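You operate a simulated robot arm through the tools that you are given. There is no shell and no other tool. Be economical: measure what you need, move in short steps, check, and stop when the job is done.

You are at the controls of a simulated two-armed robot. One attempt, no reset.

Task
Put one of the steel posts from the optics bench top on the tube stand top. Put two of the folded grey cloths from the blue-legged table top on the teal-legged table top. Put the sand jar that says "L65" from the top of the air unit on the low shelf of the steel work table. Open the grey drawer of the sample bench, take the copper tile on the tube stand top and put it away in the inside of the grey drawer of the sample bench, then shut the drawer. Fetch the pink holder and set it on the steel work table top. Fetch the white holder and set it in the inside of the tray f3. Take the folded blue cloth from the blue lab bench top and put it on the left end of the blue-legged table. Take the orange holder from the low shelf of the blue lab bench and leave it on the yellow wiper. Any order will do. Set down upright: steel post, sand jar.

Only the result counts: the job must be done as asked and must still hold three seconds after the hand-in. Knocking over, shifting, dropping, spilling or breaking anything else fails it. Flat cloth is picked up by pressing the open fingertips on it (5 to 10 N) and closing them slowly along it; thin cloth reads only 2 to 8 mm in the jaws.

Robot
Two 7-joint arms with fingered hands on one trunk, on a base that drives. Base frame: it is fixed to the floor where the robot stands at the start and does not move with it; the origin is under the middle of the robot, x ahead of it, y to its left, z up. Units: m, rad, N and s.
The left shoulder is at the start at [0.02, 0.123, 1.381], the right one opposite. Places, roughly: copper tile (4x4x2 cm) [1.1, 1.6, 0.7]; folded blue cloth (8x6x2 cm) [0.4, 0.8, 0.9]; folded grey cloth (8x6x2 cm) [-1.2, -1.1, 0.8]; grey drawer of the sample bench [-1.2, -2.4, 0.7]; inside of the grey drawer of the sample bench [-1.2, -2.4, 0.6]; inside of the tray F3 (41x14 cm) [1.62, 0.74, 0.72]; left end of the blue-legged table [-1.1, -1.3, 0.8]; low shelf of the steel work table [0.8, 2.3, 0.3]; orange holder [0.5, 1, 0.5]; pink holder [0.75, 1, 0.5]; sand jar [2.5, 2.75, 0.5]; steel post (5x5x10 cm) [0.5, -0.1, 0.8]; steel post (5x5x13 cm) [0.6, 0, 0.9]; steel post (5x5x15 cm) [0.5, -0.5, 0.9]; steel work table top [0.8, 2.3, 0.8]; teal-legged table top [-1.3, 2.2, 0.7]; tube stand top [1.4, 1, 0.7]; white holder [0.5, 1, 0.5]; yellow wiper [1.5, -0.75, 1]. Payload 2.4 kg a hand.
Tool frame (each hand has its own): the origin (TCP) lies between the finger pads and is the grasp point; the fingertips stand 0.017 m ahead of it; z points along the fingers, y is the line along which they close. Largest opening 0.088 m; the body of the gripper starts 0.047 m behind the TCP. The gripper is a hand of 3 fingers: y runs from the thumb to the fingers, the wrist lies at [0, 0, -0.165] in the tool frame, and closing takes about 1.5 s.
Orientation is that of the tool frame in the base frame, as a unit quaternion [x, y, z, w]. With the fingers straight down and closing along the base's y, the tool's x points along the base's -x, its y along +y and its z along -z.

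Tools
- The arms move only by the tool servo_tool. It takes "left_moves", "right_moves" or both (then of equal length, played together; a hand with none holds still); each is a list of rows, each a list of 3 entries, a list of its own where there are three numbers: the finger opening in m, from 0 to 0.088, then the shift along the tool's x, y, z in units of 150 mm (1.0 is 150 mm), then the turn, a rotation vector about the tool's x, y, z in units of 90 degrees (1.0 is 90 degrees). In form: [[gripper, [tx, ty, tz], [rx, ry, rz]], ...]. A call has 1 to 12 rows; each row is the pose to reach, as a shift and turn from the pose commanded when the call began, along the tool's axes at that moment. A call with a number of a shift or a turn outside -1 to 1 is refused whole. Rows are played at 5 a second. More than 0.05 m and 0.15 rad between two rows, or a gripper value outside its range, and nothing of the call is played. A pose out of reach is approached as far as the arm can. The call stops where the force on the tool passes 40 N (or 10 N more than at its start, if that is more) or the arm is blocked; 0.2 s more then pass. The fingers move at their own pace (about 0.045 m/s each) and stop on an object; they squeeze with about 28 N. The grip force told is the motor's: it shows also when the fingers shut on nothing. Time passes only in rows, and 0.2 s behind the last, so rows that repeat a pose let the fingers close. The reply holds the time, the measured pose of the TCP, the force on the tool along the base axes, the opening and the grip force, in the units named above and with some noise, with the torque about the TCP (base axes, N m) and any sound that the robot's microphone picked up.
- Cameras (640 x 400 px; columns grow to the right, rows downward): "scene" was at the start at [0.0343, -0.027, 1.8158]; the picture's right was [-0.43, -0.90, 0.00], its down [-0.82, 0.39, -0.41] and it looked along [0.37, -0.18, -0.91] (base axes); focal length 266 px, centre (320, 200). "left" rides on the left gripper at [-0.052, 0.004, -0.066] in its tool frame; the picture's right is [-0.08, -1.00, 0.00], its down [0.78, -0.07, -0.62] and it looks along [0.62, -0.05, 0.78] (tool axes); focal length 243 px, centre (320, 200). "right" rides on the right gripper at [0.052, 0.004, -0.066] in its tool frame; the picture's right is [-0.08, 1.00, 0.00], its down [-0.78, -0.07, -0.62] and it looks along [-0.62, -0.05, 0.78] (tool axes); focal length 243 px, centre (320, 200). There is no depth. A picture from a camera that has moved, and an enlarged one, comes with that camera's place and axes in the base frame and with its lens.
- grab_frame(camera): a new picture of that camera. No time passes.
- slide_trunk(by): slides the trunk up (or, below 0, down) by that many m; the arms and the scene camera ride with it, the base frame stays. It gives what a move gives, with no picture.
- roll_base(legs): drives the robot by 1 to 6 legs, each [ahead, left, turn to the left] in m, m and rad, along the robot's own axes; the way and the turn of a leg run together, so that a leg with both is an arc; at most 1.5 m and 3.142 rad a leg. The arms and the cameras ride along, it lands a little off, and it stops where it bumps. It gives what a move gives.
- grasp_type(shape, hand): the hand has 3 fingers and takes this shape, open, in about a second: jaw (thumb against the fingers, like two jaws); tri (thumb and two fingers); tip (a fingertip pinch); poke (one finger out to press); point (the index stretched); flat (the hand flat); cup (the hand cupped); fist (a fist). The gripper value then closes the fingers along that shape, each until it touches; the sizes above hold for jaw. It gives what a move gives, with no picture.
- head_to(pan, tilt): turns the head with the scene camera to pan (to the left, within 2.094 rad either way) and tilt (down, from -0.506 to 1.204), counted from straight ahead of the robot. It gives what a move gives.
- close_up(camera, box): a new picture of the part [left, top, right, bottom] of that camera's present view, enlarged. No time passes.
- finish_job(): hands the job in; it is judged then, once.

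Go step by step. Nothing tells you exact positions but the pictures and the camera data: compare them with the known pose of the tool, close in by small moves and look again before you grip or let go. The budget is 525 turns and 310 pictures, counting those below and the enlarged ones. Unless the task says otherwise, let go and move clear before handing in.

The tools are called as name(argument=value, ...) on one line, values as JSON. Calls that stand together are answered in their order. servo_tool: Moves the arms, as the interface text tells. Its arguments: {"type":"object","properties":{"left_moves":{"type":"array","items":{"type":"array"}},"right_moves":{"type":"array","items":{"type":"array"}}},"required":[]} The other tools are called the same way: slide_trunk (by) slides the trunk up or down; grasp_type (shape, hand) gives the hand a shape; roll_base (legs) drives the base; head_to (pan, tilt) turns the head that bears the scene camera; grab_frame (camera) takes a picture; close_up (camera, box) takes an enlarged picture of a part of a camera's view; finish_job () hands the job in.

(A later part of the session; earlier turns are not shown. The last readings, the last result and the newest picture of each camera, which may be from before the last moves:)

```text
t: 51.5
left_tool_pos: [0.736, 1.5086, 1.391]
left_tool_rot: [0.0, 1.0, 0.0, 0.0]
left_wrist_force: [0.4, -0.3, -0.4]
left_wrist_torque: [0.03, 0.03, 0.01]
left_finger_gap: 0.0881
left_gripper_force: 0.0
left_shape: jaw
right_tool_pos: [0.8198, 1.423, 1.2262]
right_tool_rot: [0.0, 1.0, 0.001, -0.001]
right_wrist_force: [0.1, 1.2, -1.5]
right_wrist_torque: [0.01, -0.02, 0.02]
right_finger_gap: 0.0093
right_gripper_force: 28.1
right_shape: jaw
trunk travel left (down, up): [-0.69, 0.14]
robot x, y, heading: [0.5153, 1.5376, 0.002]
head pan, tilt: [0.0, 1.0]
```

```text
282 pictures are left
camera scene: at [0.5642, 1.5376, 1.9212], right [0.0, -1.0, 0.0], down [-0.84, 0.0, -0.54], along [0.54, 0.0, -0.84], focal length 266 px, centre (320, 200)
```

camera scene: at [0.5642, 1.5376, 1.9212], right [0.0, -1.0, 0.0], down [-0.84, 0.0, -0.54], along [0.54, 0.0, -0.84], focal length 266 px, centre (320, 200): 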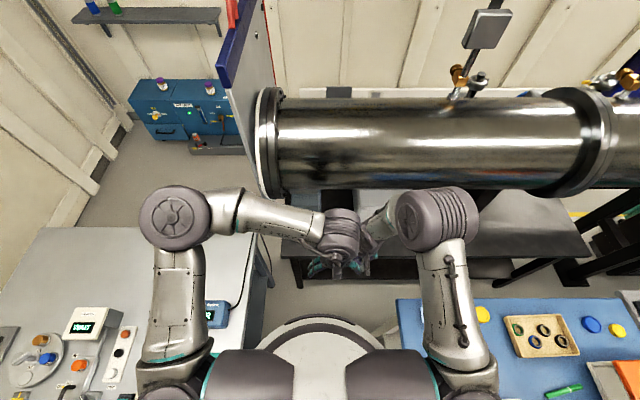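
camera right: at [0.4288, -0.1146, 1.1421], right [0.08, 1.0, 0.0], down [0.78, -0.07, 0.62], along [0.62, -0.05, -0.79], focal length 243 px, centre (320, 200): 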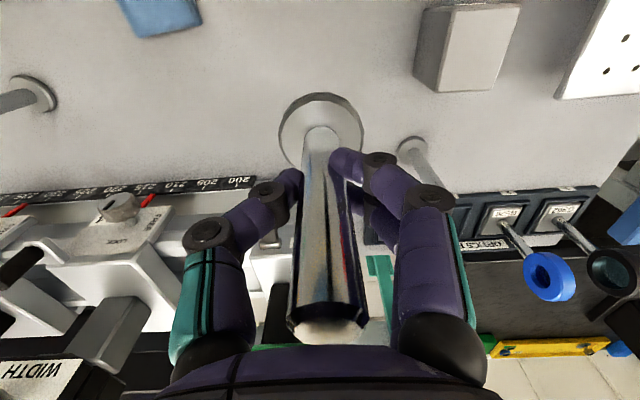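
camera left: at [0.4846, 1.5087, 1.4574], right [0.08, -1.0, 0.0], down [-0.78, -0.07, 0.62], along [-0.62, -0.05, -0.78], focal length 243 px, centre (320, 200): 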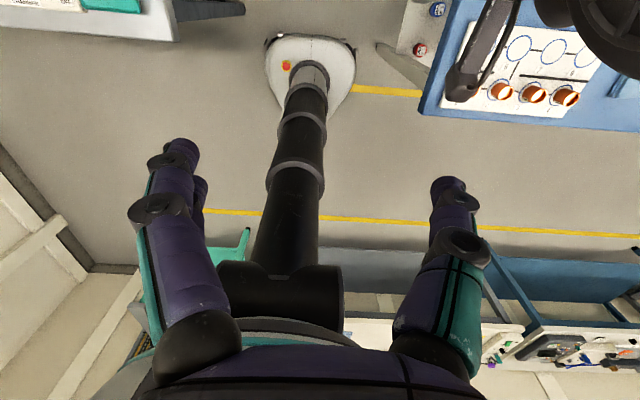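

roll_base(legs=[[0.13, 0, 0]])

slide_trunk(by=-0.25)

servo_tool(right_moves=[[0.0, [-0.25, 0, 0], [0, 0, 0]], [0.0, [-0.5, 0, 0], [0, 0, 0]], [0.0, [-0.75, 0.0, 0], [0, 0, 0]]])

grab_frame(camera="right")

grab_frame(camera="scene")

```text
t: 52.8
left_tool_pos: [0.8659, 1.5099, 1.3909]
left_tool_rot: [0.0, 1.0, 0.0, 0.0]
left_wrist_force: [0.0, 0.5, 0.1]
left_wrist_torque: [-0.01, -0.03, -0.02]
left_finger_gap: 0.0878
left_gripper_force: 0.0
left_shape: jaw
right_tool_pos: [0.9489, 1.4226, 1.2258]
right_tool_rot: [0.0, 1.0, 0.001, -0.001]
right_wrist_force: [-0.6, -0.5, -2.0]
right_wrist_torque: [-0.01, 0.0, 0.01]
right_finger_gap: 0.0094
right_gripper_force: 27.8
right_shape: jaw
trunk travel left (down, up): [-0.69, 0.14]
robot x, y, heading: [0.6395, 1.54, -0.001]
head pan, tilt: [0.0, 1.0]
```

```text
t: 55.4
left_tool_pos: [0.8668, 1.5098, 1.1425]
left_tool_rot: [0.0, 1.0, -0.001, 0.001]
left_wrist_force: [0.4, -0.3, 0.6]
left_wrist_torque: [0.0, 0.02, -0.02]
left_finger_gap: 0.0881
left_gripper_force: 0.0
left_shape: jaw
right_tool_pos: [0.9493, 1.4233, 0.9763]
right_tool_rot: [-0.001, 1.0, 0.0, -0.001]
right_wrist_force: [-0.2, -0.7, -1.9]
right_wrist_torque: [-0.01, -0.03, 0.04]
right_finger_gap: 0.0093
right_gripper_force: 28.4
right_shape: jaw
trunk travel left (down, up): [-0.44, 0.39]
robot x, y, heading: [0.6441, 1.5382, 0.002]
head pan, tilt: [0.0, 1.0]
```

```text
t: 56.2
left_tool_pos: [0.8671, 1.5081, 1.1428]
left_tool_rot: [0.0, 1.0, 0.0, 0.001]
left_wrist_force: [0.8, 0.5, -0.6]
left_wrist_torque: [0.04, -0.01, 0.01]
left_finger_gap: 0.0877
left_gripper_force: 0.0
left_shape: jaw
right_tool_pos: [1.0598, 1.4236, 0.975]
right_tool_rot: [0.0, 1.0, 0.0, -0.002]
right_wrist_force: [-0.2, -0.1, -2.2]
right_wrist_torque: [-0.03, 0.0, 0.01]
right_finger_gap: 0.0091
right_gripper_force: 27.5
right_shape: jaw
trunk travel left (down, up): [-0.44, 0.39]
robot x, y, heading: [0.641, 1.5387, -0.002]
head pan, tilt: [0.0, 1.0]
```

```text
281 pictures are left
camera right: at [1.0096, 1.4271, 1.0415], right [0.09, 1.0, 0.0], down [0.78, -0.07, 0.62], along [0.62, -0.05, -0.79], focal length 243 px, centre (320, 200)
```

right: 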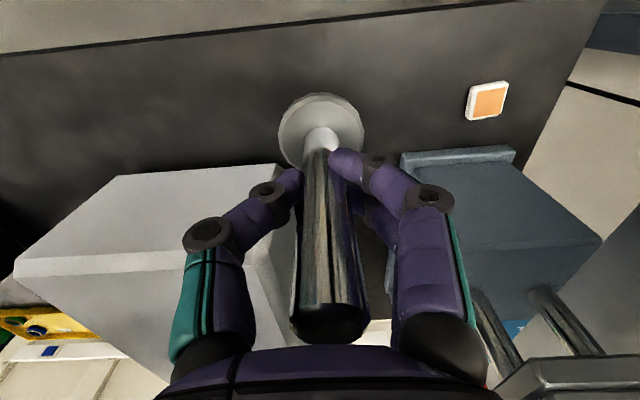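

```text
280 pictures are left
camera scene: at [0.6944, 1.5374, 1.6712], right [0.0, -1.0, 0.0], down [-0.84, 0.0, -0.54], along [0.54, 0.0, -0.84], focal length 266 px, centre (320, 200)
```

scene: 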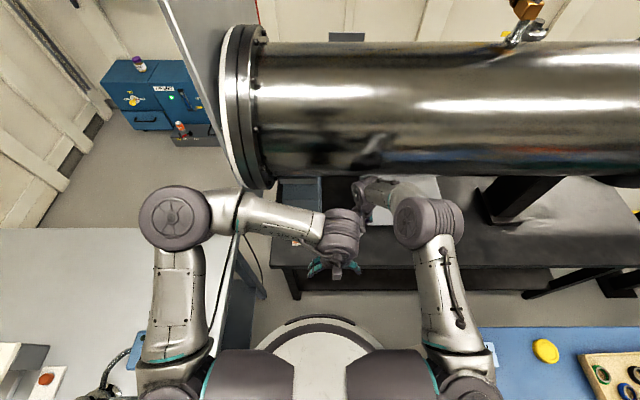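

servo_tool(right_moves=[[0.0, [-0.1, 0, 0], [0, 0, 0]], [0.0, [-0.18, 0, 0.2], [0, 0, 0]], [0.0, [-0.2, 0.0, 0.4], [0, 0, 0]], [0.0, [-0.2, 0.0, 0.6], [0, 0, 0]]])

slide_trunk(by=-0.06)

grab_frame(camera="right")

grab_frame(camera="scene")

```text
t: 57.2
left_tool_pos: [0.8655, 1.5097, 1.1412]
left_tool_rot: [0.0, 1.0, 0.001, 0.0]
left_wrist_force: [-0.3, 0.1, -0.1]
left_wrist_torque: [-0.05, -0.01, 0.0]
left_finger_gap: 0.0876
left_gripper_force: 0.0
left_shape: jaw
right_tool_pos: [1.086, 1.4235, 0.8881]
right_tool_rot: [0.001, 1.0, 0.001, -0.002]
right_wrist_force: [0.0, -0.6, -1.6]
right_wrist_torque: [-0.01, 0.01, 0.02]
right_finger_gap: 0.0093
right_gripper_force: 28.5
right_shape: jaw
right hand out of reach, approached as far as the arm can: row 4
trunk travel left (down, up): [-0.44, 0.39]
robot x, y, heading: [0.6413, 1.5389, -0.002]
head pan, tilt: [0.0, 1.0]
```

```text
t: 58.2
left_tool_pos: [0.8661, 1.5102, 1.0807]
left_tool_rot: [0.0, 1.0, 0.0, 0.0]
left_wrist_force: [-0.3, -0.2, -0.3]
left_wrist_torque: [-0.02, 0.02, 0.01]
left_finger_gap: 0.0879
left_gripper_force: 0.0
left_shape: jaw
right_tool_pos: [1.0873, 1.4244, 0.8274]
right_tool_rot: [0.0, 1.0, 0.001, -0.001]
right_wrist_force: [-0.2, 0.4, -1.8]
right_wrist_torque: [-0.01, 0.0, -0.01]
right_finger_gap: 0.0091
right_gripper_force: 27.9
right_shape: jaw
trunk travel left (down, up): [-0.38, 0.45]
robot x, y, heading: [0.6455, 1.5386, -0.003]
head pan, tilt: [0.0, 1.0]
```

```text
279 pictures are left
camera right: at [1.0361, 1.4275, 0.8942], right [0.09, 1.0, 0.0], down [0.78, -0.07, 0.62], along [0.62, -0.05, -0.79], focal length 243 px, centre (320, 200)
```

right: 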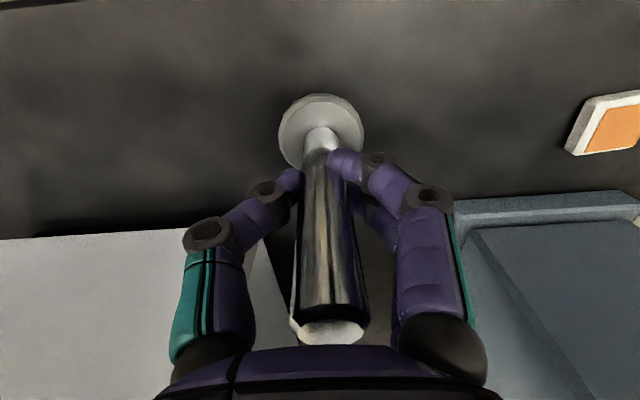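

```text
278 pictures are left
camera scene: at [0.6936, 1.5376, 1.6113], right [0.0, -1.0, 0.0], down [-0.84, 0.0, -0.54], along [0.54, 0.0, -0.84], focal length 266 px, centre (320, 200)
```

scene: 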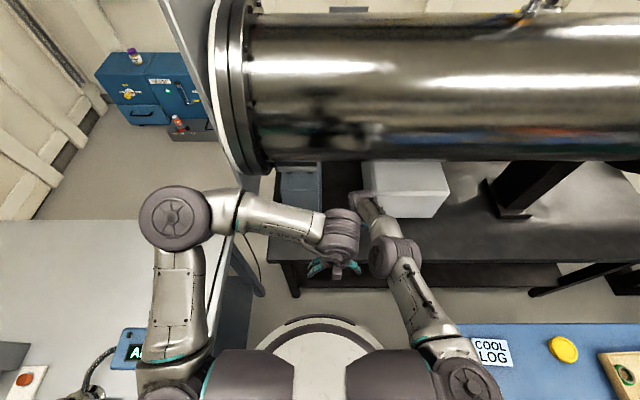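

slide_trunk(by=-0.03)

slide_trunk(by=-0.01)

grab_frame(camera="right")

```text
t: 58.9
left_tool_pos: [0.8651, 1.5099, 1.052]
left_tool_rot: [0.001, 1.0, 0.0, 0.0]
left_wrist_force: [0.6, -0.3, 0.0]
left_wrist_torque: [0.01, 0.0, 0.0]
left_finger_gap: 0.0878
left_gripper_force: 0.0
left_shape: jaw
right_tool_pos: [1.0865, 1.4237, 0.799]
right_tool_rot: [0.0, 1.0, 0.0, 0.0]
right_wrist_force: [0.5, 0.0, -1.8]
right_wrist_torque: [0.0, -0.06, 0.01]
right_finger_gap: 0.0093
right_gripper_force: 27.9
right_shape: jaw
trunk travel left (down, up): [-0.35, 0.48]
robot x, y, heading: [0.6477, 1.5418, 0.001]
head pan, tilt: [0.0, 1.0]
```

```text
t: 59.5
left_tool_pos: [0.8649, 1.5096, 1.0424]
left_tool_rot: [0.0, 1.0, 0.0, 0.0]
left_wrist_force: [0.4, -0.4, -0.9]
left_wrist_torque: [0.0, 0.0, 0.02]
left_finger_gap: 0.0877
left_gripper_force: 0.1
left_shape: jaw
right_tool_pos: [1.0873, 1.4234, 0.7872]
right_tool_rot: [0.0, 1.0, 0.001, -0.001]
right_wrist_force: [0.2, -0.3, -2.1]
right_wrist_torque: [0.0, 0.04, 0.0]
right_finger_gap: 0.0093
right_gripper_force: 27.8
right_shape: jaw
trunk travel left (down, up): [-0.34, 0.49]
robot x, y, heading: [0.6412, 1.537, -0.001]
head pan, tilt: [0.0, 1.0]
```

```text
277 pictures are left
camera right: at [1.036, 1.4275, 0.8541], right [0.08, 1.0, 0.0], down [0.78, -0.07, 0.62], along [0.62, -0.05, -0.79], focal length 243 px, centre (320, 200)
```

right: 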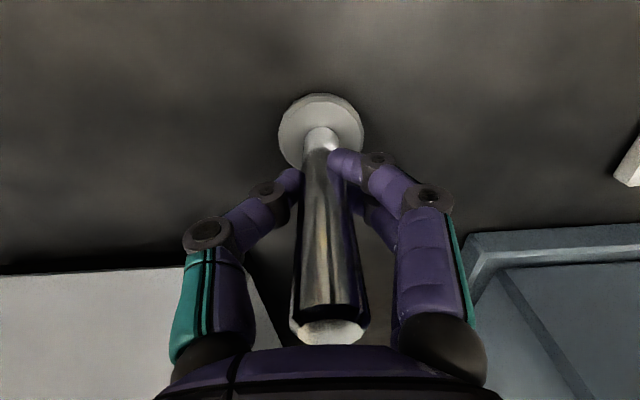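

servo_tool(right_moves=[[0.0, [0, 0, 0.03], [0, 0, 0]], [0.0, [0, 0, 0.06], [0, 0, 0]], [0.0, [0, 0, 0.09], [0, 0, 0]], [0.0, [0, 0, 0.12], [0, 0, 0]]])

slide_trunk(by=-0.008)

```text
t: 60.5
left_tool_pos: [0.8664, 1.509, 1.0419]
left_tool_rot: [0.0, 1.0, 0.0, 0.0]
left_wrist_force: [0.6, -0.1, -0.1]
left_wrist_torque: [0.01, 0.0, 0.01]
left_finger_gap: 0.088
left_gripper_force: 0.1
left_shape: jaw
right_tool_pos: [1.0815, 1.4224, 0.7762]
right_tool_rot: [0.0, 1.0, 0.001, -0.001]
right_wrist_force: [0.2, 0.2, -0.2]
right_wrist_torque: [0.03, -0.02, -0.02]
right_finger_gap: 0.0095
right_gripper_force: 27.7
right_shape: jaw
right hand out of reach, approached as far as the arm can: row 2, 3, 4
trunk travel left (down, up): [-0.34, 0.49]
robot x, y, heading: [0.6431, 1.5364, -0.003]
head pan, tilt: [0.0, 1.0]
```

```text
t: 61.1
left_tool_pos: [0.8629, 1.5104, 1.0346]
left_tool_rot: [0.0, 1.0, 0.001, 0.001]
left_wrist_force: [-0.1, -0.1, 0.3]
left_wrist_torque: [0.0, 0.02, 0.03]
left_finger_gap: 0.0878
left_gripper_force: 0.1
left_shape: jaw
right_tool_pos: [1.0812, 1.4237, 0.7727]
right_tool_rot: [0.0, 1.0, 0.001, 0.004]
right_wrist_force: [0.8, -1.3, 39.1]
right_wrist_torque: [-0.01, -0.02, -0.05]
right_finger_gap: 0.0137
right_gripper_force: 28.1
right_shape: jaw
trunk travel left (down, up): [-0.332, 0.498]
robot x, y, heading: [0.6469, 1.5383, -0.0]
head pan, tilt: [0.0, 1.0]
```

The post stands on the table. I relieve the pressure and open.

slide_trunk(by=0.005)

servo_tool(right_moves=[[0.02, [0, 0, 0], [0, 0, 0]], [0.03, [0, 0, 0], [0, 0, 0]], [0.05, [0, 0, 0], [0, 0, 0]], [0.07, [0, 0, 0], [0, 0, 0]], [0.088, [0, 0, 0], [0, 0, 0]], [0.088, [0, 0, 0], [0, 0, 0]]])

slide_trunk(by=0.15)

grab_frame(camera="right")

```text
t: 61.6
left_tool_pos: [0.8648, 1.5101, 1.0395]
left_tool_rot: [0.0, 1.0, 0.0, 0.0]
left_wrist_force: [0.4, -0.2, 0.3]
left_wrist_torque: [0.0, 0.02, 0.0]
left_finger_gap: 0.0882
left_gripper_force: 0.0
left_shape: jaw
right_tool_pos: [1.0811, 1.4234, 0.7726]
right_tool_rot: [0.0, 1.0, 0.0, -0.002]
right_wrist_force: [3.0, -0.2, 12.8]
right_wrist_torque: [-0.04, -0.04, -0.02]
right_finger_gap: 0.0124
right_gripper_force: 27.6
right_shape: jaw
trunk travel left (down, up): [-0.337, 0.493]
robot x, y, heading: [0.6444, 1.539, 0.004]
head pan, tilt: [0.0, 1.0]
```

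```text
t: 63.0
left_tool_pos: [0.8666, 1.5086, 1.0389]
left_tool_rot: [0.0, 1.0, 0.0, 0.0]
left_wrist_force: [-0.4, -0.5, -0.7]
left_wrist_torque: [0.02, -0.01, 0.01]
left_finger_gap: 0.0877
left_gripper_force: 0.1
left_shape: jaw
right_tool_pos: [1.0815, 1.4228, 0.7732]
right_tool_rot: [0.0, 1.0, 0.001, -0.001]
right_wrist_force: [-1.2, -0.2, 0.2]
right_wrist_torque: [0.02, 0.05, -0.02]
right_finger_gap: 0.088
right_gripper_force: 0.1
right_shape: jaw
trunk travel left (down, up): [-0.337, 0.493]
robot x, y, heading: [0.6481, 1.5382, -0.0]
head pan, tilt: [0.0, 1.0]
```

```text
t: 64.8
left_tool_pos: [0.8653, 1.5101, 1.1886]
left_tool_rot: [0.0, 1.0, 0.001, -0.001]
left_wrist_force: [-0.7, -0.6, -0.3]
left_wrist_torque: [0.0, -0.02, 0.0]
left_finger_gap: 0.0884
left_gripper_force: 0.0
left_shape: jaw
right_tool_pos: [1.082, 1.4236, 0.9242]
right_tool_rot: [0.0, 1.0, 0.001, -0.001]
right_wrist_force: [-0.1, 0.2, 1.1]
right_wrist_torque: [0.0, -0.03, 0.03]
right_finger_gap: 0.0879
right_gripper_force: 0.1
right_shape: jaw
trunk travel left (down, up): [-0.487, 0.343]
robot x, y, heading: [0.6439, 1.5389, 0.002]
head pan, tilt: [0.0, 1.0]
```

```text
276 pictures are left
camera right: at [1.0308, 1.4269, 0.9891], right [0.08, 1.0, 0.0], down [0.78, -0.07, 0.62], along [0.62, -0.05, -0.79], focal length 243 px, centre (320, 200)
```

right: 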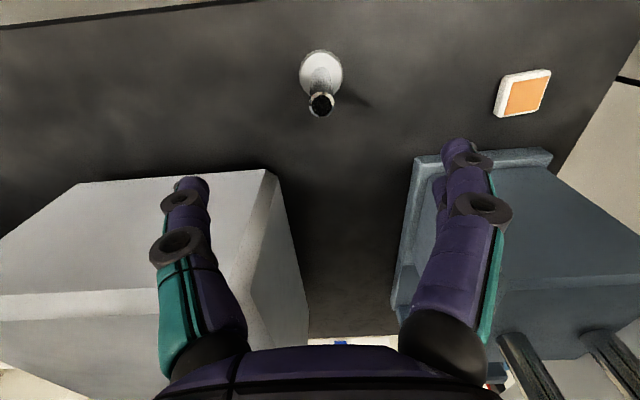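

The post stands on the tube stand. Next the tile at about (1.12, 1.637) with the left hand; I tuck the right hand, drive 8 cm closer and lower.

servo_tool(right_moves=[[0.088, [0.25, 0, -0.2], [0, 0, 0]], [0.088, [0.5, 0, -0.4], [0, 0, 0]], [0.088, [0.75, 0, -0.6], [0, 0, 0]], [0.088, [1.0, -0.1, -0.8], [0, 0, 0]]])

roll_base(legs=[[0.075, 0, 0]])

slide_trunk(by=-0.2)

servo_tool(left_moves=[[0.088, [-0.2, 0.2, 0], [0, 0, 0]], [0.088, [-0.4, 0.4, 0.1], [0, 0, 0]], [0.088, [-0.6, 0.6, 0.2], [0, 0, 0]], [0.088, [-0.75, 0.7, 0.3], [0, 0, 0]]])

grab_frame(camera="left")

grab_frame(camera="scene")

```text
refused: row 4 steps farther than a row can; nothing moved
```

```text
t: 65.7
left_tool_pos: [0.9068, 1.5089, 1.1892]
left_tool_rot: [0.002, 1.0, 0.0, 0.001]
left_wrist_force: [-0.3, 0.9, 0.6]
left_wrist_torque: [0.01, 0.03, -0.02]
left_finger_gap: 0.0878
left_gripper_force: 0.0
left_shape: jaw
right_tool_pos: [1.107, 1.4238, 0.9111]
right_tool_rot: [-0.003, 1.0, 0.001, -0.022]
right_wrist_force: [-0.2, -0.2, 0.0]
right_wrist_torque: [-0.01, 0.0, 0.0]
right_finger_gap: 0.0877
right_gripper_force: 0.2
right_shape: jaw
trunk travel left (down, up): [-0.487, 0.343]
robot x, y, heading: [0.6895, 1.5367, -0.003]
head pan, tilt: [0.0, 1.0]
stopped in leg 1: the robot was blocked; the commanded pose is now the measured one
```

```text
t: 67.3
left_tool_pos: [0.9088, 1.5096, 1.0216]
left_tool_rot: [0.001, 1.0, 0.0, 0.0]
left_wrist_force: [0.6, -0.7, 1.5]
left_wrist_torque: [0.0, -0.05, 0.01]
left_finger_gap: 0.0878
left_gripper_force: 0.1
left_shape: jaw
right_tool_pos: [1.1138, 1.4248, 0.7476]
right_tool_rot: [-0.004, 1.0, 0.001, -0.016]
right_wrist_force: [-1.4, 0.2, 15.1]
right_wrist_torque: [0.05, 0.23, -0.01]
right_finger_gap: 0.0878
right_gripper_force: 0.2
right_shape: jaw
trunk travel left (down, up): [-0.321, 0.509]
robot x, y, heading: [0.6868, 1.5387, -0.0]
head pan, tilt: [0.0, 1.0]
stopped: the force on the tool passed its limit at 56 N (the readings are from after the stop); the commanded pose is now the measured one
```

```text
t: 68.3
left_tool_pos: [1.02, 1.6169, 0.9782]
left_tool_rot: [0.002, 1.0, 0.0, 0.0]
left_wrist_force: [-0.4, 0.2, 0.5]
left_wrist_torque: [-0.06, 0.0, 0.04]
left_finger_gap: 0.0878
left_gripper_force: 0.0
left_shape: jaw
right_tool_pos: [1.1133, 1.4258, 0.7478]
right_tool_rot: [-0.002, 1.0, 0.0, -0.016]
right_wrist_force: [-2.0, -0.1, 16.6]
right_wrist_torque: [0.05, 0.16, 0.01]
right_finger_gap: 0.088
right_gripper_force: 0.1
right_shape: jaw
trunk travel left (down, up): [-0.321, 0.509]
robot x, y, heading: [0.6878, 1.54, -0.004]
head pan, tilt: [0.0, 1.0]
```

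```text
275 pictures are left
camera left: at [1.0731, 1.6213, 1.0434], right [0.08, -1.0, 0.0], down [-0.78, -0.06, 0.62], along [-0.62, -0.05, -0.78], focal length 243 px, centre (320, 200)
```

left: 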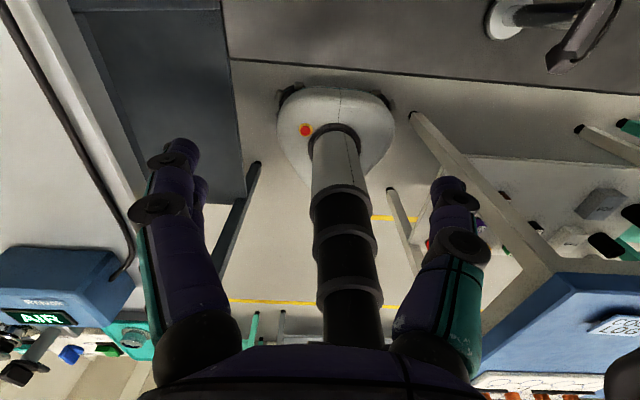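

```text
274 pictures are left
camera scene: at [0.7356, 1.538, 1.5519], right [0.0, -1.0, 0.0], down [-0.84, 0.0, -0.54], along [0.54, 0.0, -0.84], focal length 266 px, centre (320, 200)
```

scene: 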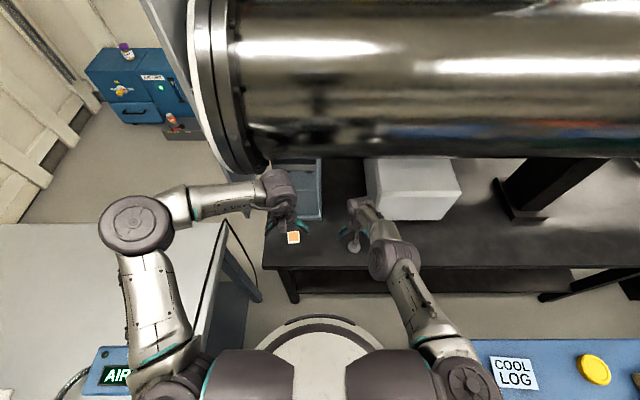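

I should not have batched those: the hand met something and then pressed on the post region. I look with the right camera before doing anything.

grab_frame(camera="right")

close_up(camera="scene", box=[260, 150, 480, 290])

```text
273 pictures are left
camera right: at [1.0648, 1.4284, 0.8153], right [0.08, 1.0, 0.0], down [0.8, -0.06, 0.59], along [0.59, -0.05, -0.8], focal length 243 px, centre (320, 200)
```

right: 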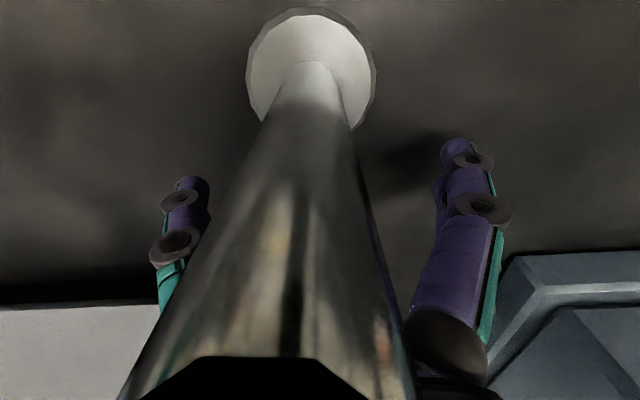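

```text
2.86 times, centred on (370, 220) of scene
camera zoom: at [0.7356, 1.538, 1.5519], right [0.0, -1.0, 0.0], down [-0.84, 0.0, -0.54], along [0.54, 0.0, -0.84], focal length 760 px, centre (177, 143)
```

zoom: 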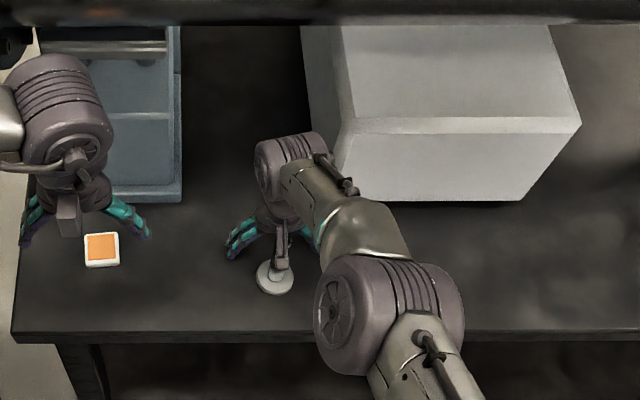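

The post still stands under the hand. I raise the trunk straight up.

slide_trunk(by=0.18)

servo_tool(right_moves=[[0.088, [0.25, 0, -0.1], [0, 0, 0]], [0.088, [0.5, 0, -0.2], [0, 0, 0]], [0.088, [0.75, 0, -0.3], [0, 0, 0]], [0.088, [1.0, 0, -0.4], [0, 0, 0]]])

grab_frame(camera="scene")

grab_frame(camera="right")

```text
t: 70.3
left_tool_pos: [1.0215, 1.6145, 1.1561]
left_tool_rot: [0.001, 1.0, 0.001, -0.001]
left_wrist_force: [-0.6, -0.4, 0.4]
left_wrist_torque: [-0.03, 0.03, 0.01]
left_finger_gap: 0.0877
left_gripper_force: 0.1
left_shape: jaw
right_tool_pos: [1.0998, 1.4249, 0.9128]
right_tool_rot: [-0.005, 0.999, 0.001, -0.04]
right_wrist_force: [0.8, -0.1, -0.4]
right_wrist_torque: [0.0, -0.04, 0.0]
right_finger_gap: 0.0878
right_gripper_force: 0.2
right_shape: jaw
trunk travel left (down, up): [-0.501, 0.329]
robot x, y, heading: [0.6872, 1.5375, -0.001]
head pan, tilt: [0.0, 1.0]
```

```text
t: 71.3
left_tool_pos: [1.0191, 1.6162, 1.1577]
left_tool_rot: [0.001, 1.0, 0.0, 0.0]
left_wrist_force: [0.5, 0.6, -0.8]
left_wrist_torque: [-0.04, 0.0, 0.0]
left_finger_gap: 0.0874
left_gripper_force: 0.0
left_shape: jaw
right_tool_pos: [0.9663, 1.4241, 0.9912]
right_tool_rot: [-0.002, 1.0, 0.0, -0.016]
right_wrist_force: [-0.2, 0.1, -0.2]
right_wrist_torque: [-0.01, 0.02, 0.04]
right_finger_gap: 0.0882
right_gripper_force: 0.0
right_shape: jaw
trunk travel left (down, up): [-0.501, 0.329]
robot x, y, heading: [0.6903, 1.5363, -0.002]
head pan, tilt: [0.0, 1.0]
```

```text
271 pictures are left
camera scene: at [0.737, 1.5382, 1.732], right [0.0, -1.0, 0.0], down [-0.84, 0.0, -0.54], along [0.54, 0.0, -0.84], focal length 266 px, centre (320, 200)
```

scene: 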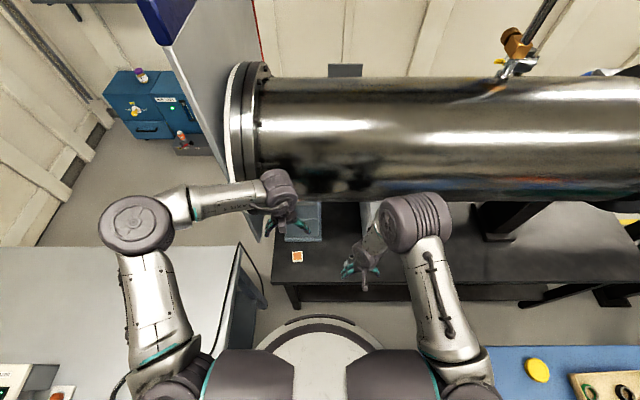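

```text
270 pictures are left
camera right: at [0.9178, 1.4272, 1.0587], right [0.08, 1.0, 0.0], down [0.8, -0.06, 0.59], along [0.59, -0.05, -0.8], focal length 243 px, centre (320, 200)
```

right: 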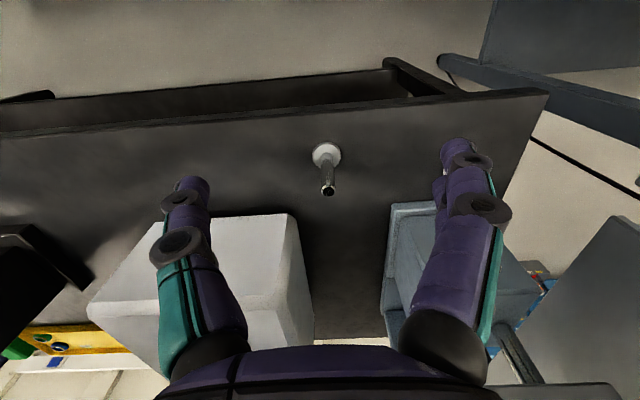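

The post is fine. I pull the right hand well back and up, then lower the trunk and go in low with the left hand, under the tube.

servo_tool(right_moves=[[0.088, [0.2, 0, -0.2], [0, 0, 0]], [0.088, [0.4, 0, -0.4], [0, 0, 0]], [0.088, [0.6, 0, -0.6], [0, 0, 0]], [0.088, [0.8, 0, -0.8], [0, 0, 0]]], left_moves=[[0.088, [0.1, 0, 0], [0, 0, 0]], [0.088, [0.1, 0, 0], [0, 0, 0]], [0.088, [0.1, 0, 0], [0, 0, 0]], [0.088, [0.1, 0, 0], [0, 0, 0]]])

slide_trunk(by=-0.24)

```text
t: 72.3
left_tool_pos: [1.0048, 1.6167, 1.1572]
left_tool_rot: [0.0, 1.0, 0.001, 0.0]
left_wrist_force: [-0.1, -0.9, 0.2]
left_wrist_torque: [-0.03, 0.02, 0.01]
left_finger_gap: 0.0879
left_gripper_force: 0.2
left_shape: jaw
right_tool_pos: [0.8767, 1.4344, 1.1182]
right_tool_rot: [-0.003, 1.0, 0.0, -0.02]
right_wrist_force: [0.7, 0.1, -0.7]
right_wrist_torque: [0.02, -0.01, 0.02]
right_finger_gap: 0.088
right_gripper_force: 0.0
right_shape: jaw
right hand out of reach, approached as far as the arm can: row 4
trunk travel left (down, up): [-0.501, 0.329]
robot x, y, heading: [0.6865, 1.5371, -0.004]
head pan, tilt: [0.0, 1.0]
```

```text
t: 74.8
left_tool_pos: [1.0054, 1.6159, 0.9194]
left_tool_rot: [0.001, 1.0, 0.0, 0.0]
left_wrist_force: [0.4, 0.3, -0.1]
left_wrist_torque: [0.0, 0.01, -0.02]
left_finger_gap: 0.0879
left_gripper_force: 0.0
left_shape: jaw
right_tool_pos: [0.8772, 1.4332, 0.8776]
right_tool_rot: [-0.003, 1.0, 0.001, -0.018]
right_wrist_force: [-0.2, -0.2, 0.8]
right_wrist_torque: [0.03, 0.02, -0.04]
right_finger_gap: 0.0879
right_gripper_force: 0.1
right_shape: jaw
trunk travel left (down, up): [-0.261, 0.569]
robot x, y, heading: [0.6872, 1.5383, -0.005]
head pan, tilt: [0.0, 1.0]
```

servo_tool(left_moves=[[0.088, [0, 0, 0.25], [0, 0, 0]], [0.088, [0, 0, 0.5], [0, 0, 0]], [0.088, [0, 0, 0.7], [0, 0, 0]], [0.088, [-0.25, 0.04, 0.7], [0, 0, 0]], [0.088, [-0.5, 0.08, 0.7], [0, 0, 0]], [0.088, [-0.7, 0.09, 0.7], [0, 0, 0]]])

grab_frame(camera="left")

grab_frame(camera="scene")

```text
t: 76.2
left_tool_pos: [1.111, 1.6289, 0.8123]
left_tool_rot: [0.002, 1.0, -0.001, -0.001]
left_wrist_force: [-0.1, 0.6, -0.6]
left_wrist_torque: [0.04, -0.01, -0.03]
left_finger_gap: 0.0877
left_gripper_force: 0.1
left_shape: jaw
right_tool_pos: [0.8777, 1.4337, 0.8765]
right_tool_rot: [-0.003, 1.0, 0.0, -0.02]
right_wrist_force: [0.7, 0.7, -0.2]
right_wrist_torque: [0.01, 0.03, 0.02]
right_finger_gap: 0.0879
right_gripper_force: 0.0
right_shape: jaw
trunk travel left (down, up): [-0.261, 0.569]
robot x, y, heading: [0.6834, 1.5423, -0.004]
head pan, tilt: [0.0, 1.0]
```

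```text
269 pictures are left
camera left: at [1.1639, 1.6343, 0.8774], right [0.08, -1.0, 0.0], down [-0.78, -0.06, 0.62], along [-0.62, -0.05, -0.78], focal length 243 px, centre (320, 200)
```

left: 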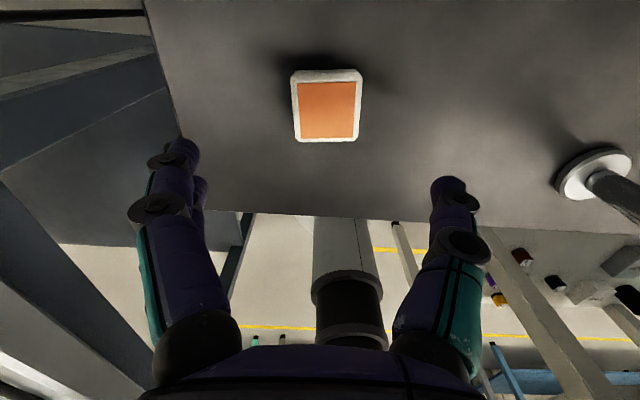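

```text
268 pictures are left
camera scene: at [0.7373, 1.5373, 1.4918], right [0.0, -1.0, 0.0], down [-0.84, 0.0, -0.54], along [0.54, 0.0, -0.84], focal length 266 px, centre (320, 200)
```

scene: 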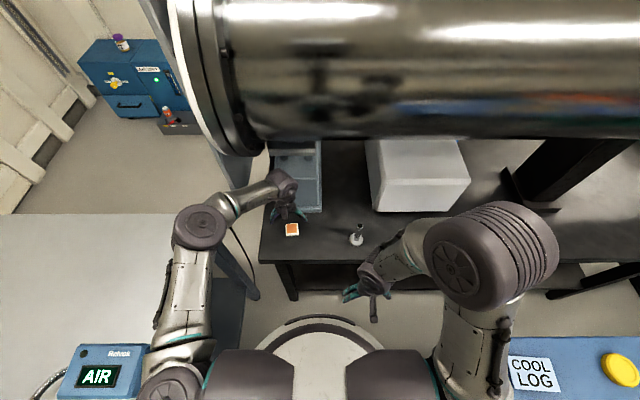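

The tile is at (1.117, 1.625). I adjust and go down to z≈0.727.

servo_tool(left_moves=[[0.088, [-0.04, -0.027, 0.15], [0, 0, 0]], [0.088, [-0.04, -0.027, 0.3], [0, 0, 0]], [0.088, [-0.04, -0.027, 0.45], [0, 0, 0]], [0.088, [-0.04, -0.027, 0.56], [0, 0, 0]]])

grab_frame(camera="left")

```text
t: 77.3
left_tool_pos: [1.1183, 1.6221, 0.7344]
left_tool_rot: [0.001, 1.0, -0.003, 0.004]
left_wrist_force: [-9.6, 0.8, 19.7]
left_wrist_torque: [0.22, 0.18, 0.05]
left_finger_gap: 0.0879
left_gripper_force: 0.1
left_shape: jaw
right_tool_pos: [0.8761, 1.4343, 0.8783]
right_tool_rot: [-0.003, 1.0, 0.001, -0.018]
right_wrist_force: [-0.6, 0.5, -0.4]
right_wrist_torque: [0.01, -0.01, 0.03]
right_finger_gap: 0.0878
right_gripper_force: 0.1
right_shape: jaw
trunk travel left (down, up): [-0.261, 0.569]
robot x, y, heading: [0.6844, 1.5376, -0.001]
head pan, tilt: [0.0, 1.0]
stopped in row 4 (left hand): the force on the tool passed its limit at 43 N (the readings are from after the stop); the commanded pose is now the measured one
```

```text
267 pictures are left
camera left: at [1.1707, 1.628, 0.8001], right [0.08, -1.0, 0.01], down [-0.78, -0.06, 0.62], along [-0.61, -0.06, -0.79], focal length 243 px, centre (320, 200)
```

left: 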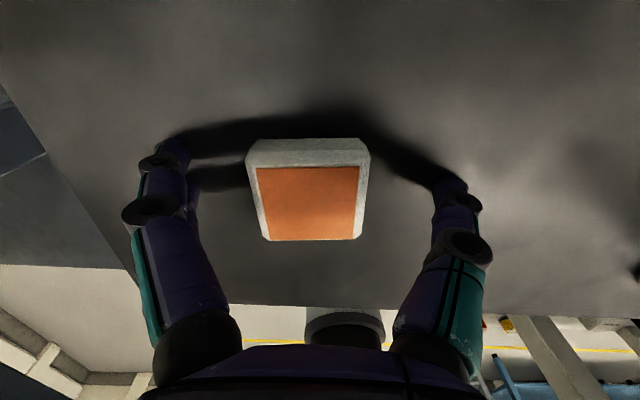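

servo_tool(left_moves=[[0.088, [0, 0, -0.03], [0, 0, 0]], [0.06, [0, 0, -0.03], [0, 0, 0]], [0.03, [0, 0, -0.03], [0, 0, 0]], [0.02, [0, 0, -0.03], [0, 0, 0]], [0.02, [0, 0, -0.03], [0, 0, 0]], [0.02, [0, 0, -0.03], [0, 0, 0]], [0.02, [0, 0, -0.03], [0, 0, 0]], [0.02, [0, 0, -0.03], [0, 0, 0]]])

grab_frame(camera="left")

```text
t: 79.1
left_tool_pos: [1.1189, 1.6243, 0.7374]
left_tool_rot: [0.0, 1.0, -0.001, 0.004]
left_wrist_force: [3.4, 4.5, 18.9]
left_wrist_torque: [0.51, -0.04, -0.02]
left_finger_gap: 0.0341
left_gripper_force: 28.4
left_shape: jaw
right_tool_pos: [0.8765, 1.4341, 0.8772]
right_tool_rot: [-0.002, 1.0, 0.0, -0.018]
right_wrist_force: [0.3, -0.4, 0.4]
right_wrist_torque: [0.0, 0.01, -0.03]
right_finger_gap: 0.088
right_gripper_force: 0.0
right_shape: jaw
trunk travel left (down, up): [-0.261, 0.569]
robot x, y, heading: [0.6848, 1.5387, -0.007]
head pan, tilt: [0.0, 1.0]
```

```text
266 pictures are left
camera left: at [1.1714, 1.6292, 0.8034], right [0.08, -1.0, 0.0], down [-0.79, -0.06, 0.62], along [-0.61, -0.06, -0.79], focal length 243 px, centre (320, 200)
```

left: 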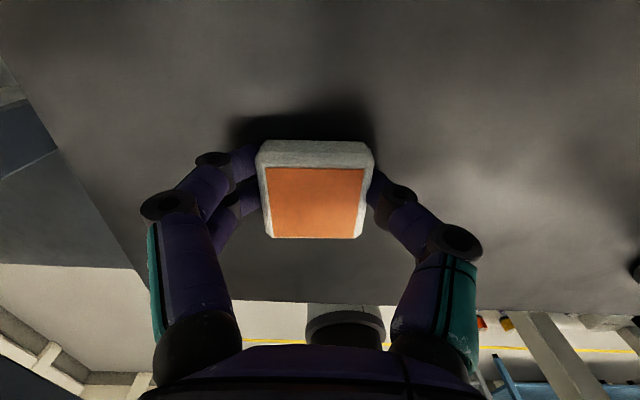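

Gripped. I lift 3 cm, check, and draw back toward the robot.

servo_tool(left_moves=[[0.02, [0, 0, -0.2], [0, 0, 0]], [0.02, [0.2, 0, -0.3], [0, 0, 0]], [0.02, [0.5, 0, -0.3], [0, 0, 0]], [0.02, [0.8, 0, -0.3], [0, 0, 0]]])

grab_frame(camera="left")

```text
t: 80.1
left_tool_pos: [0.9964, 1.6246, 0.7805]
left_tool_rot: [0.0, 1.0, -0.002, 0.003]
left_wrist_force: [1.2, 0.8, -0.3]
left_wrist_torque: [-0.04, -0.01, 0.0]
left_finger_gap: 0.0338
left_gripper_force: 27.9
left_shape: jaw
right_tool_pos: [0.8766, 1.4342, 0.877]
right_tool_rot: [-0.003, 1.0, 0.0, -0.018]
right_wrist_force: [0.5, 0.8, -0.6]
right_wrist_torque: [0.0, 0.0, 0.0]
right_finger_gap: 0.088
right_gripper_force: 0.0
right_shape: jaw
trunk travel left (down, up): [-0.261, 0.569]
robot x, y, heading: [0.6874, 1.5404, -0.002]
head pan, tilt: [0.0, 1.0]
```

```text
265 pictures are left
camera left: at [1.0487, 1.6292, 0.8472], right [0.09, -1.0, 0.0], down [-0.78, -0.06, 0.62], along [-0.61, -0.06, -0.79], focal length 243 px, centre (320, 200)
```

left: 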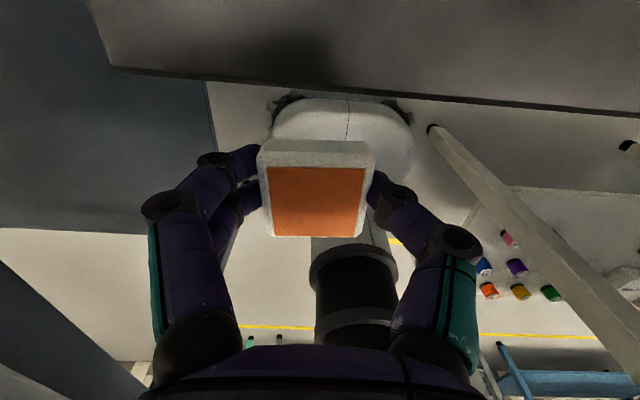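

Tile held; coloured holders are visible on the blue bench's low shelf. I raise the trunk and back out of the aisle.

slide_trunk(by=0.33)

roll_base(legs=[[-0.76, 0, 0.0]])

head_to(pan=-0.6, tilt=0.8)

grab_frame(camera="scene")

```text
t: 83.3
left_tool_pos: [0.997, 1.6251, 1.1105]
left_tool_rot: [0.0, 1.0, -0.001, 0.002]
left_wrist_force: [0.1, -0.3, -0.5]
left_wrist_torque: [-0.02, 0.0, 0.01]
left_finger_gap: 0.0339
left_gripper_force: 28.2
left_shape: jaw
right_tool_pos: [0.8778, 1.4334, 1.2074]
right_tool_rot: [-0.003, 1.0, 0.0, -0.018]
right_wrist_force: [0.0, 0.4, -0.6]
right_wrist_torque: [0.0, 0.02, 0.0]
right_finger_gap: 0.0878
right_gripper_force: 0.0
right_shape: jaw
trunk travel left (down, up): [-0.591, 0.239]
robot x, y, heading: [0.6864, 1.5396, -0.001]
head pan, tilt: [0.0, 1.0]
```

```text
t: 87.5
left_tool_pos: [0.2366, 1.6258, 1.1117]
left_tool_rot: [-0.003, 1.0, -0.001, 0.003]
left_wrist_force: [-0.5, 0.1, 0.2]
left_wrist_torque: [0.03, 0.01, 0.03]
left_finger_gap: 0.0339
left_gripper_force: 28.7
left_shape: jaw
right_tool_pos: [0.1177, 1.4356, 1.2066]
right_tool_rot: [-0.004, 1.0, 0.001, -0.018]
right_wrist_force: [0.3, -0.2, 0.3]
right_wrist_torque: [0.0, 0.0, -0.02]
right_finger_gap: 0.0875
right_gripper_force: 0.0
right_shape: jaw
trunk travel left (down, up): [-0.591, 0.239]
robot x, y, heading: [-0.0742, 1.541, -0.001]
head pan, tilt: [0.0, 1.0]
```

```text
t: 88.5
left_tool_pos: [0.2361, 1.627, 1.1117]
left_tool_rot: [-0.002, 1.0, -0.002, 0.003]
left_wrist_force: [-0.4, 0.2, -0.5]
left_wrist_torque: [0.0, -0.01, -0.01]
left_finger_gap: 0.0339
left_gripper_force: 28.2
left_shape: jaw
right_tool_pos: [0.118, 1.4351, 1.208]
right_tool_rot: [-0.004, 1.0, 0.0, -0.019]
right_wrist_force: [0.4, 0.3, 0.8]
right_wrist_torque: [0.02, 0.0, 0.01]
right_finger_gap: 0.0878
right_gripper_force: 0.1
right_shape: jaw
trunk travel left (down, up): [-0.591, 0.239]
robot x, y, heading: [-0.0688, 1.5401, 0.0]
head pan, tilt: [-0.6, 0.799]
```

```text
264 pictures are left
camera scene: at [-0.0262, 1.4928, 1.837], right [-0.56, -0.83, 0.0], down [-0.59, 0.4, -0.7], along [0.58, -0.39, -0.72], focal length 266 px, centre (320, 200)
```

scene: 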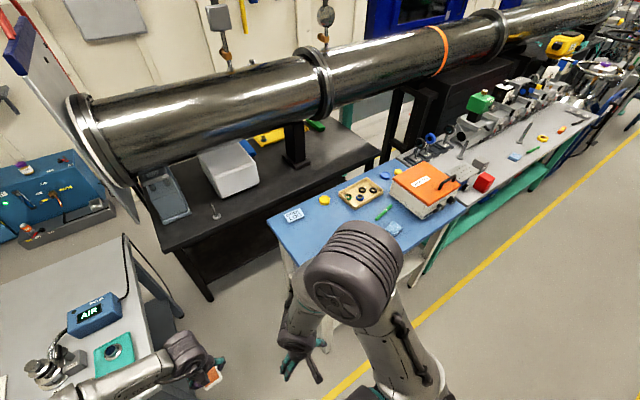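

roll_base(legs=[[0, -0.61, 0.0]])

head_to(pan=-0.2, tilt=1.0)

grab_frame(camera="scene")

grab_frame(camera="right")

```text
t: 91.9
left_tool_pos: [0.2348, 1.0147, 1.1121]
left_tool_rot: [0.005, 1.0, -0.003, 0.003]
left_wrist_force: [0.4, 0.3, -0.6]
left_wrist_torque: [-0.01, 0.05, 0.01]
left_finger_gap: 0.0339
left_gripper_force: 28.0
left_shape: jaw
right_tool_pos: [0.1139, 0.8257, 1.2066]
right_tool_rot: [0.001, 1.0, 0.001, -0.018]
right_wrist_force: [0.7, 0.2, -0.4]
right_wrist_torque: [-0.03, -0.01, -0.03]
right_finger_gap: 0.0878
right_gripper_force: 0.0
right_shape: jaw
trunk travel left (down, up): [-0.591, 0.239]
robot x, y, heading: [-0.0722, 0.9337, -0.01]
head pan, tilt: [-0.6, 0.799]
```

```text
t: 92.7
left_tool_pos: [0.2352, 1.0146, 1.1113]
left_tool_rot: [0.004, 1.0, -0.002, 0.003]
left_wrist_force: [0.2, -0.1, -0.8]
left_wrist_torque: [-0.01, -0.03, 0.0]
left_finger_gap: 0.0339
left_gripper_force: 27.6
left_shape: jaw
right_tool_pos: [0.1138, 0.8263, 1.2077]
right_tool_rot: [0.002, 1.0, 0.001, -0.018]
right_wrist_force: [0.3, 0.4, -0.1]
right_wrist_torque: [0.01, 0.01, -0.04]
right_finger_gap: 0.0879
right_gripper_force: 0.0
right_shape: jaw
trunk travel left (down, up): [-0.591, 0.239]
robot x, y, heading: [-0.0753, 0.9364, -0.006]
head pan, tilt: [-0.201, 1.0]
```

```text
263 pictures are left
camera scene: at [-0.0273, 0.9167, 1.8219], right [-0.21, -0.98, 0.0], down [-0.82, 0.18, -0.54], along [0.53, -0.11, -0.84], focal length 266 px, centre (320, 200)
```

scene: 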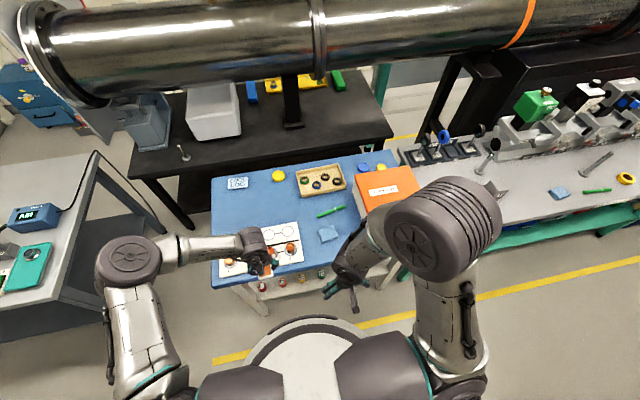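

```text
262 pictures are left
camera right: at [0.0654, 0.8295, 1.2748], right [0.09, 1.0, 0.0], down [0.8, -0.07, 0.59], along [0.59, -0.05, -0.81], focal length 243 px, centre (320, 200)
```

right: 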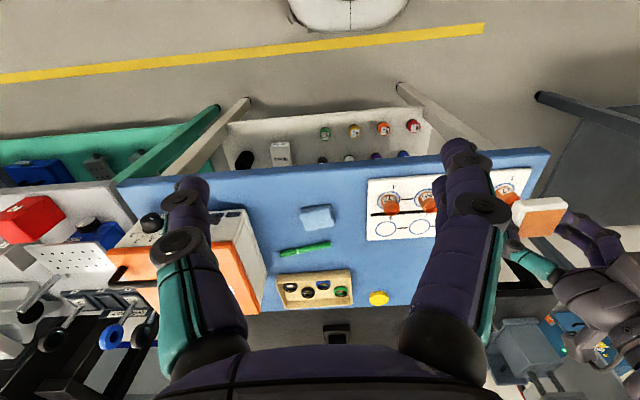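

The blue cloth lies at about (0.40, 0.795), bench top about z 0.85. I roll 7 cm closer, lower the trunk a bit and move the right hand over it.

roll_base(legs=[[0.07, 0, 0.006]])

slide_trunk(by=-0.12)

servo_tool(right_moves=[[0.088, [-0.25, -0.04, 0.05], [0, 0, 0]], [0.088, [-0.5, -0.08, 0.1], [0, 0, 0]], [0.088, [-0.75, -0.12, 0.15], [0, 0, 0]], [0.088, [-1.0, -0.16, 0.2], [0, 0, 0]]])

grab_frame(camera="right")

```text
t: 93.8
left_tool_pos: [0.306, 1.0168, 1.1114]
left_tool_rot: [0.001, 1.0, -0.002, 0.001]
left_wrist_force: [-0.2, -0.1, -0.4]
left_wrist_torque: [0.01, 0.03, 0.04]
left_finger_gap: 0.0337
left_gripper_force: 28.0
left_shape: jaw
right_tool_pos: [0.1878, 0.8257, 1.2074]
right_tool_rot: [-0.002, 1.0, 0.001, -0.019]
right_wrist_force: [0.4, -0.2, -0.4]
right_wrist_torque: [-0.02, 0.0, 0.0]
right_finger_gap: 0.0881
right_gripper_force: 0.1
right_shape: jaw
trunk travel left (down, up): [-0.591, 0.239]
robot x, y, heading: [-0.0023, 0.9316, -0.007]
head pan, tilt: [-0.201, 1.0]
```

```text
t: 95.3
left_tool_pos: [0.3041, 1.0171, 0.9916]
left_tool_rot: [0.001, 1.0, -0.002, 0.002]
left_wrist_force: [0.2, -0.4, 0.0]
left_wrist_torque: [-0.01, 0.0, -0.02]
left_finger_gap: 0.0336
left_gripper_force: 28.7
left_shape: jaw
right_tool_pos: [0.1853, 0.8265, 1.0873]
right_tool_rot: [-0.002, 1.0, 0.001, -0.018]
right_wrist_force: [0.0, 0.5, -0.1]
right_wrist_torque: [-0.03, -0.01, 0.0]
right_finger_gap: 0.0878
right_gripper_force: 0.0
right_shape: jaw
trunk travel left (down, up): [-0.471, 0.359]
robot x, y, heading: [-0.0021, 0.9349, -0.006]
head pan, tilt: [-0.201, 1.0]
```

```text
t: 96.3
left_tool_pos: [0.3051, 1.0162, 0.9905]
left_tool_rot: [0.001, 1.0, -0.002, 0.002]
left_wrist_force: [1.0, 0.2, -0.6]
left_wrist_torque: [0.01, 0.02, 0.0]
left_finger_gap: 0.0339
left_gripper_force: 28.2
left_shape: jaw
right_tool_pos: [0.3349, 0.8013, 1.052]
right_tool_rot: [-0.002, 1.0, 0.0, -0.019]
right_wrist_force: [-0.3, -0.3, 0.0]
right_wrist_torque: [-0.01, 0.0, 0.01]
right_finger_gap: 0.0879
right_gripper_force: 0.1
right_shape: jaw
trunk travel left (down, up): [-0.471, 0.359]
robot x, y, heading: [-0.0037, 0.933, -0.007]
head pan, tilt: [-0.201, 1.0]
```

```text
261 pictures are left
camera right: at [0.2865, 0.8054, 1.1192], right [0.08, 1.0, 0.0], down [0.8, -0.06, 0.59], along [0.59, -0.05, -0.81], focal length 243 px, centre (320, 200)
```

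right: 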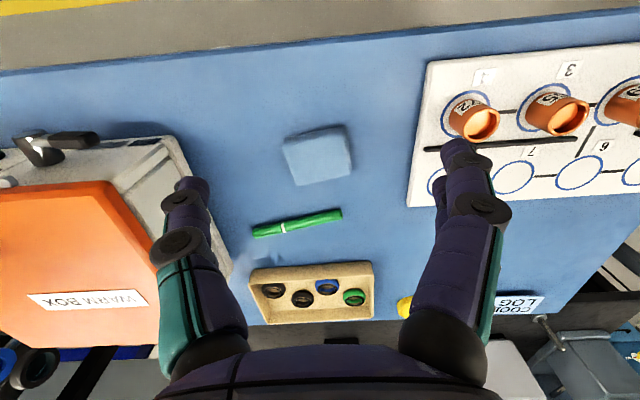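

Cloth centre about (0.414, 0.792), top z≈0.86, long side along y. I move above it with the fingers at 6 cm, lower, and press lightly.

slide_trunk(by=-0.06)

servo_tool(right_moves=[[0.06, [-0.25, -0.03, 0], [0, 0, 0]], [0.06, [-0.5, -0.06, 0.0], [0, 0, 0]], [0.06, [-0.5, -0.06, 0.2], [0, 0, 0]], [0.06, [-0.5, -0.06, 0.4], [0, 0, 0]]])

grab_frame(camera="right")

```text
t: 97.3
left_tool_pos: [0.3033, 1.0175, 0.9325]
left_tool_rot: [0.001, 1.0, -0.001, 0.002]
left_wrist_force: [-0.1, 0.4, -0.3]
left_wrist_torque: [0.0, -0.01, -0.01]
left_finger_gap: 0.0338
left_gripper_force: 27.9
left_shape: jaw
right_tool_pos: [0.3338, 0.803, 0.9924]
right_tool_rot: [-0.001, 1.0, 0.001, -0.018]
right_wrist_force: [0.2, 0.3, 0.8]
right_wrist_torque: [-0.02, -0.03, -0.01]
right_finger_gap: 0.088
right_gripper_force: 0.1
right_shape: jaw
trunk travel left (down, up): [-0.411, 0.419]
robot x, y, heading: [-0.0049, 0.9302, -0.011]
head pan, tilt: [-0.201, 1.0]
```

```text
t: 98.3
left_tool_pos: [0.304, 1.0169, 0.9308]
left_tool_rot: [0.002, 1.0, -0.002, 0.002]
left_wrist_force: [-0.1, -0.2, -0.4]
left_wrist_torque: [0.01, 0.0, 0.04]
left_finger_gap: 0.0339
left_gripper_force: 27.9
left_shape: jaw
right_tool_pos: [0.4079, 0.7948, 0.9263]
right_tool_rot: [-0.002, 1.0, 0.001, -0.019]
right_wrist_force: [0.4, 0.2, 0.0]
right_wrist_torque: [0.03, 0.02, 0.0]
right_finger_gap: 0.0604
right_gripper_force: 0.0
right_shape: jaw
trunk travel left (down, up): [-0.411, 0.419]
robot x, y, heading: [-0.0014, 0.9337, -0.003]
head pan, tilt: [-0.201, 1.0]
```

```text
260 pictures are left
camera right: at [0.3593, 0.7971, 0.9943], right [0.08, 1.0, 0.0], down [0.8, -0.06, 0.59], along [0.59, -0.05, -0.81], focal length 243 px, centre (320, 200)
```

right: 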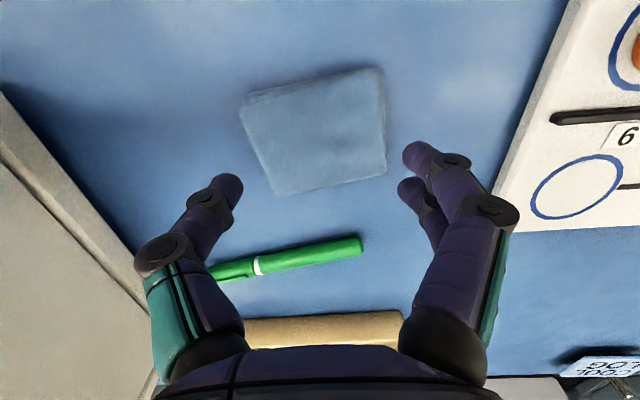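

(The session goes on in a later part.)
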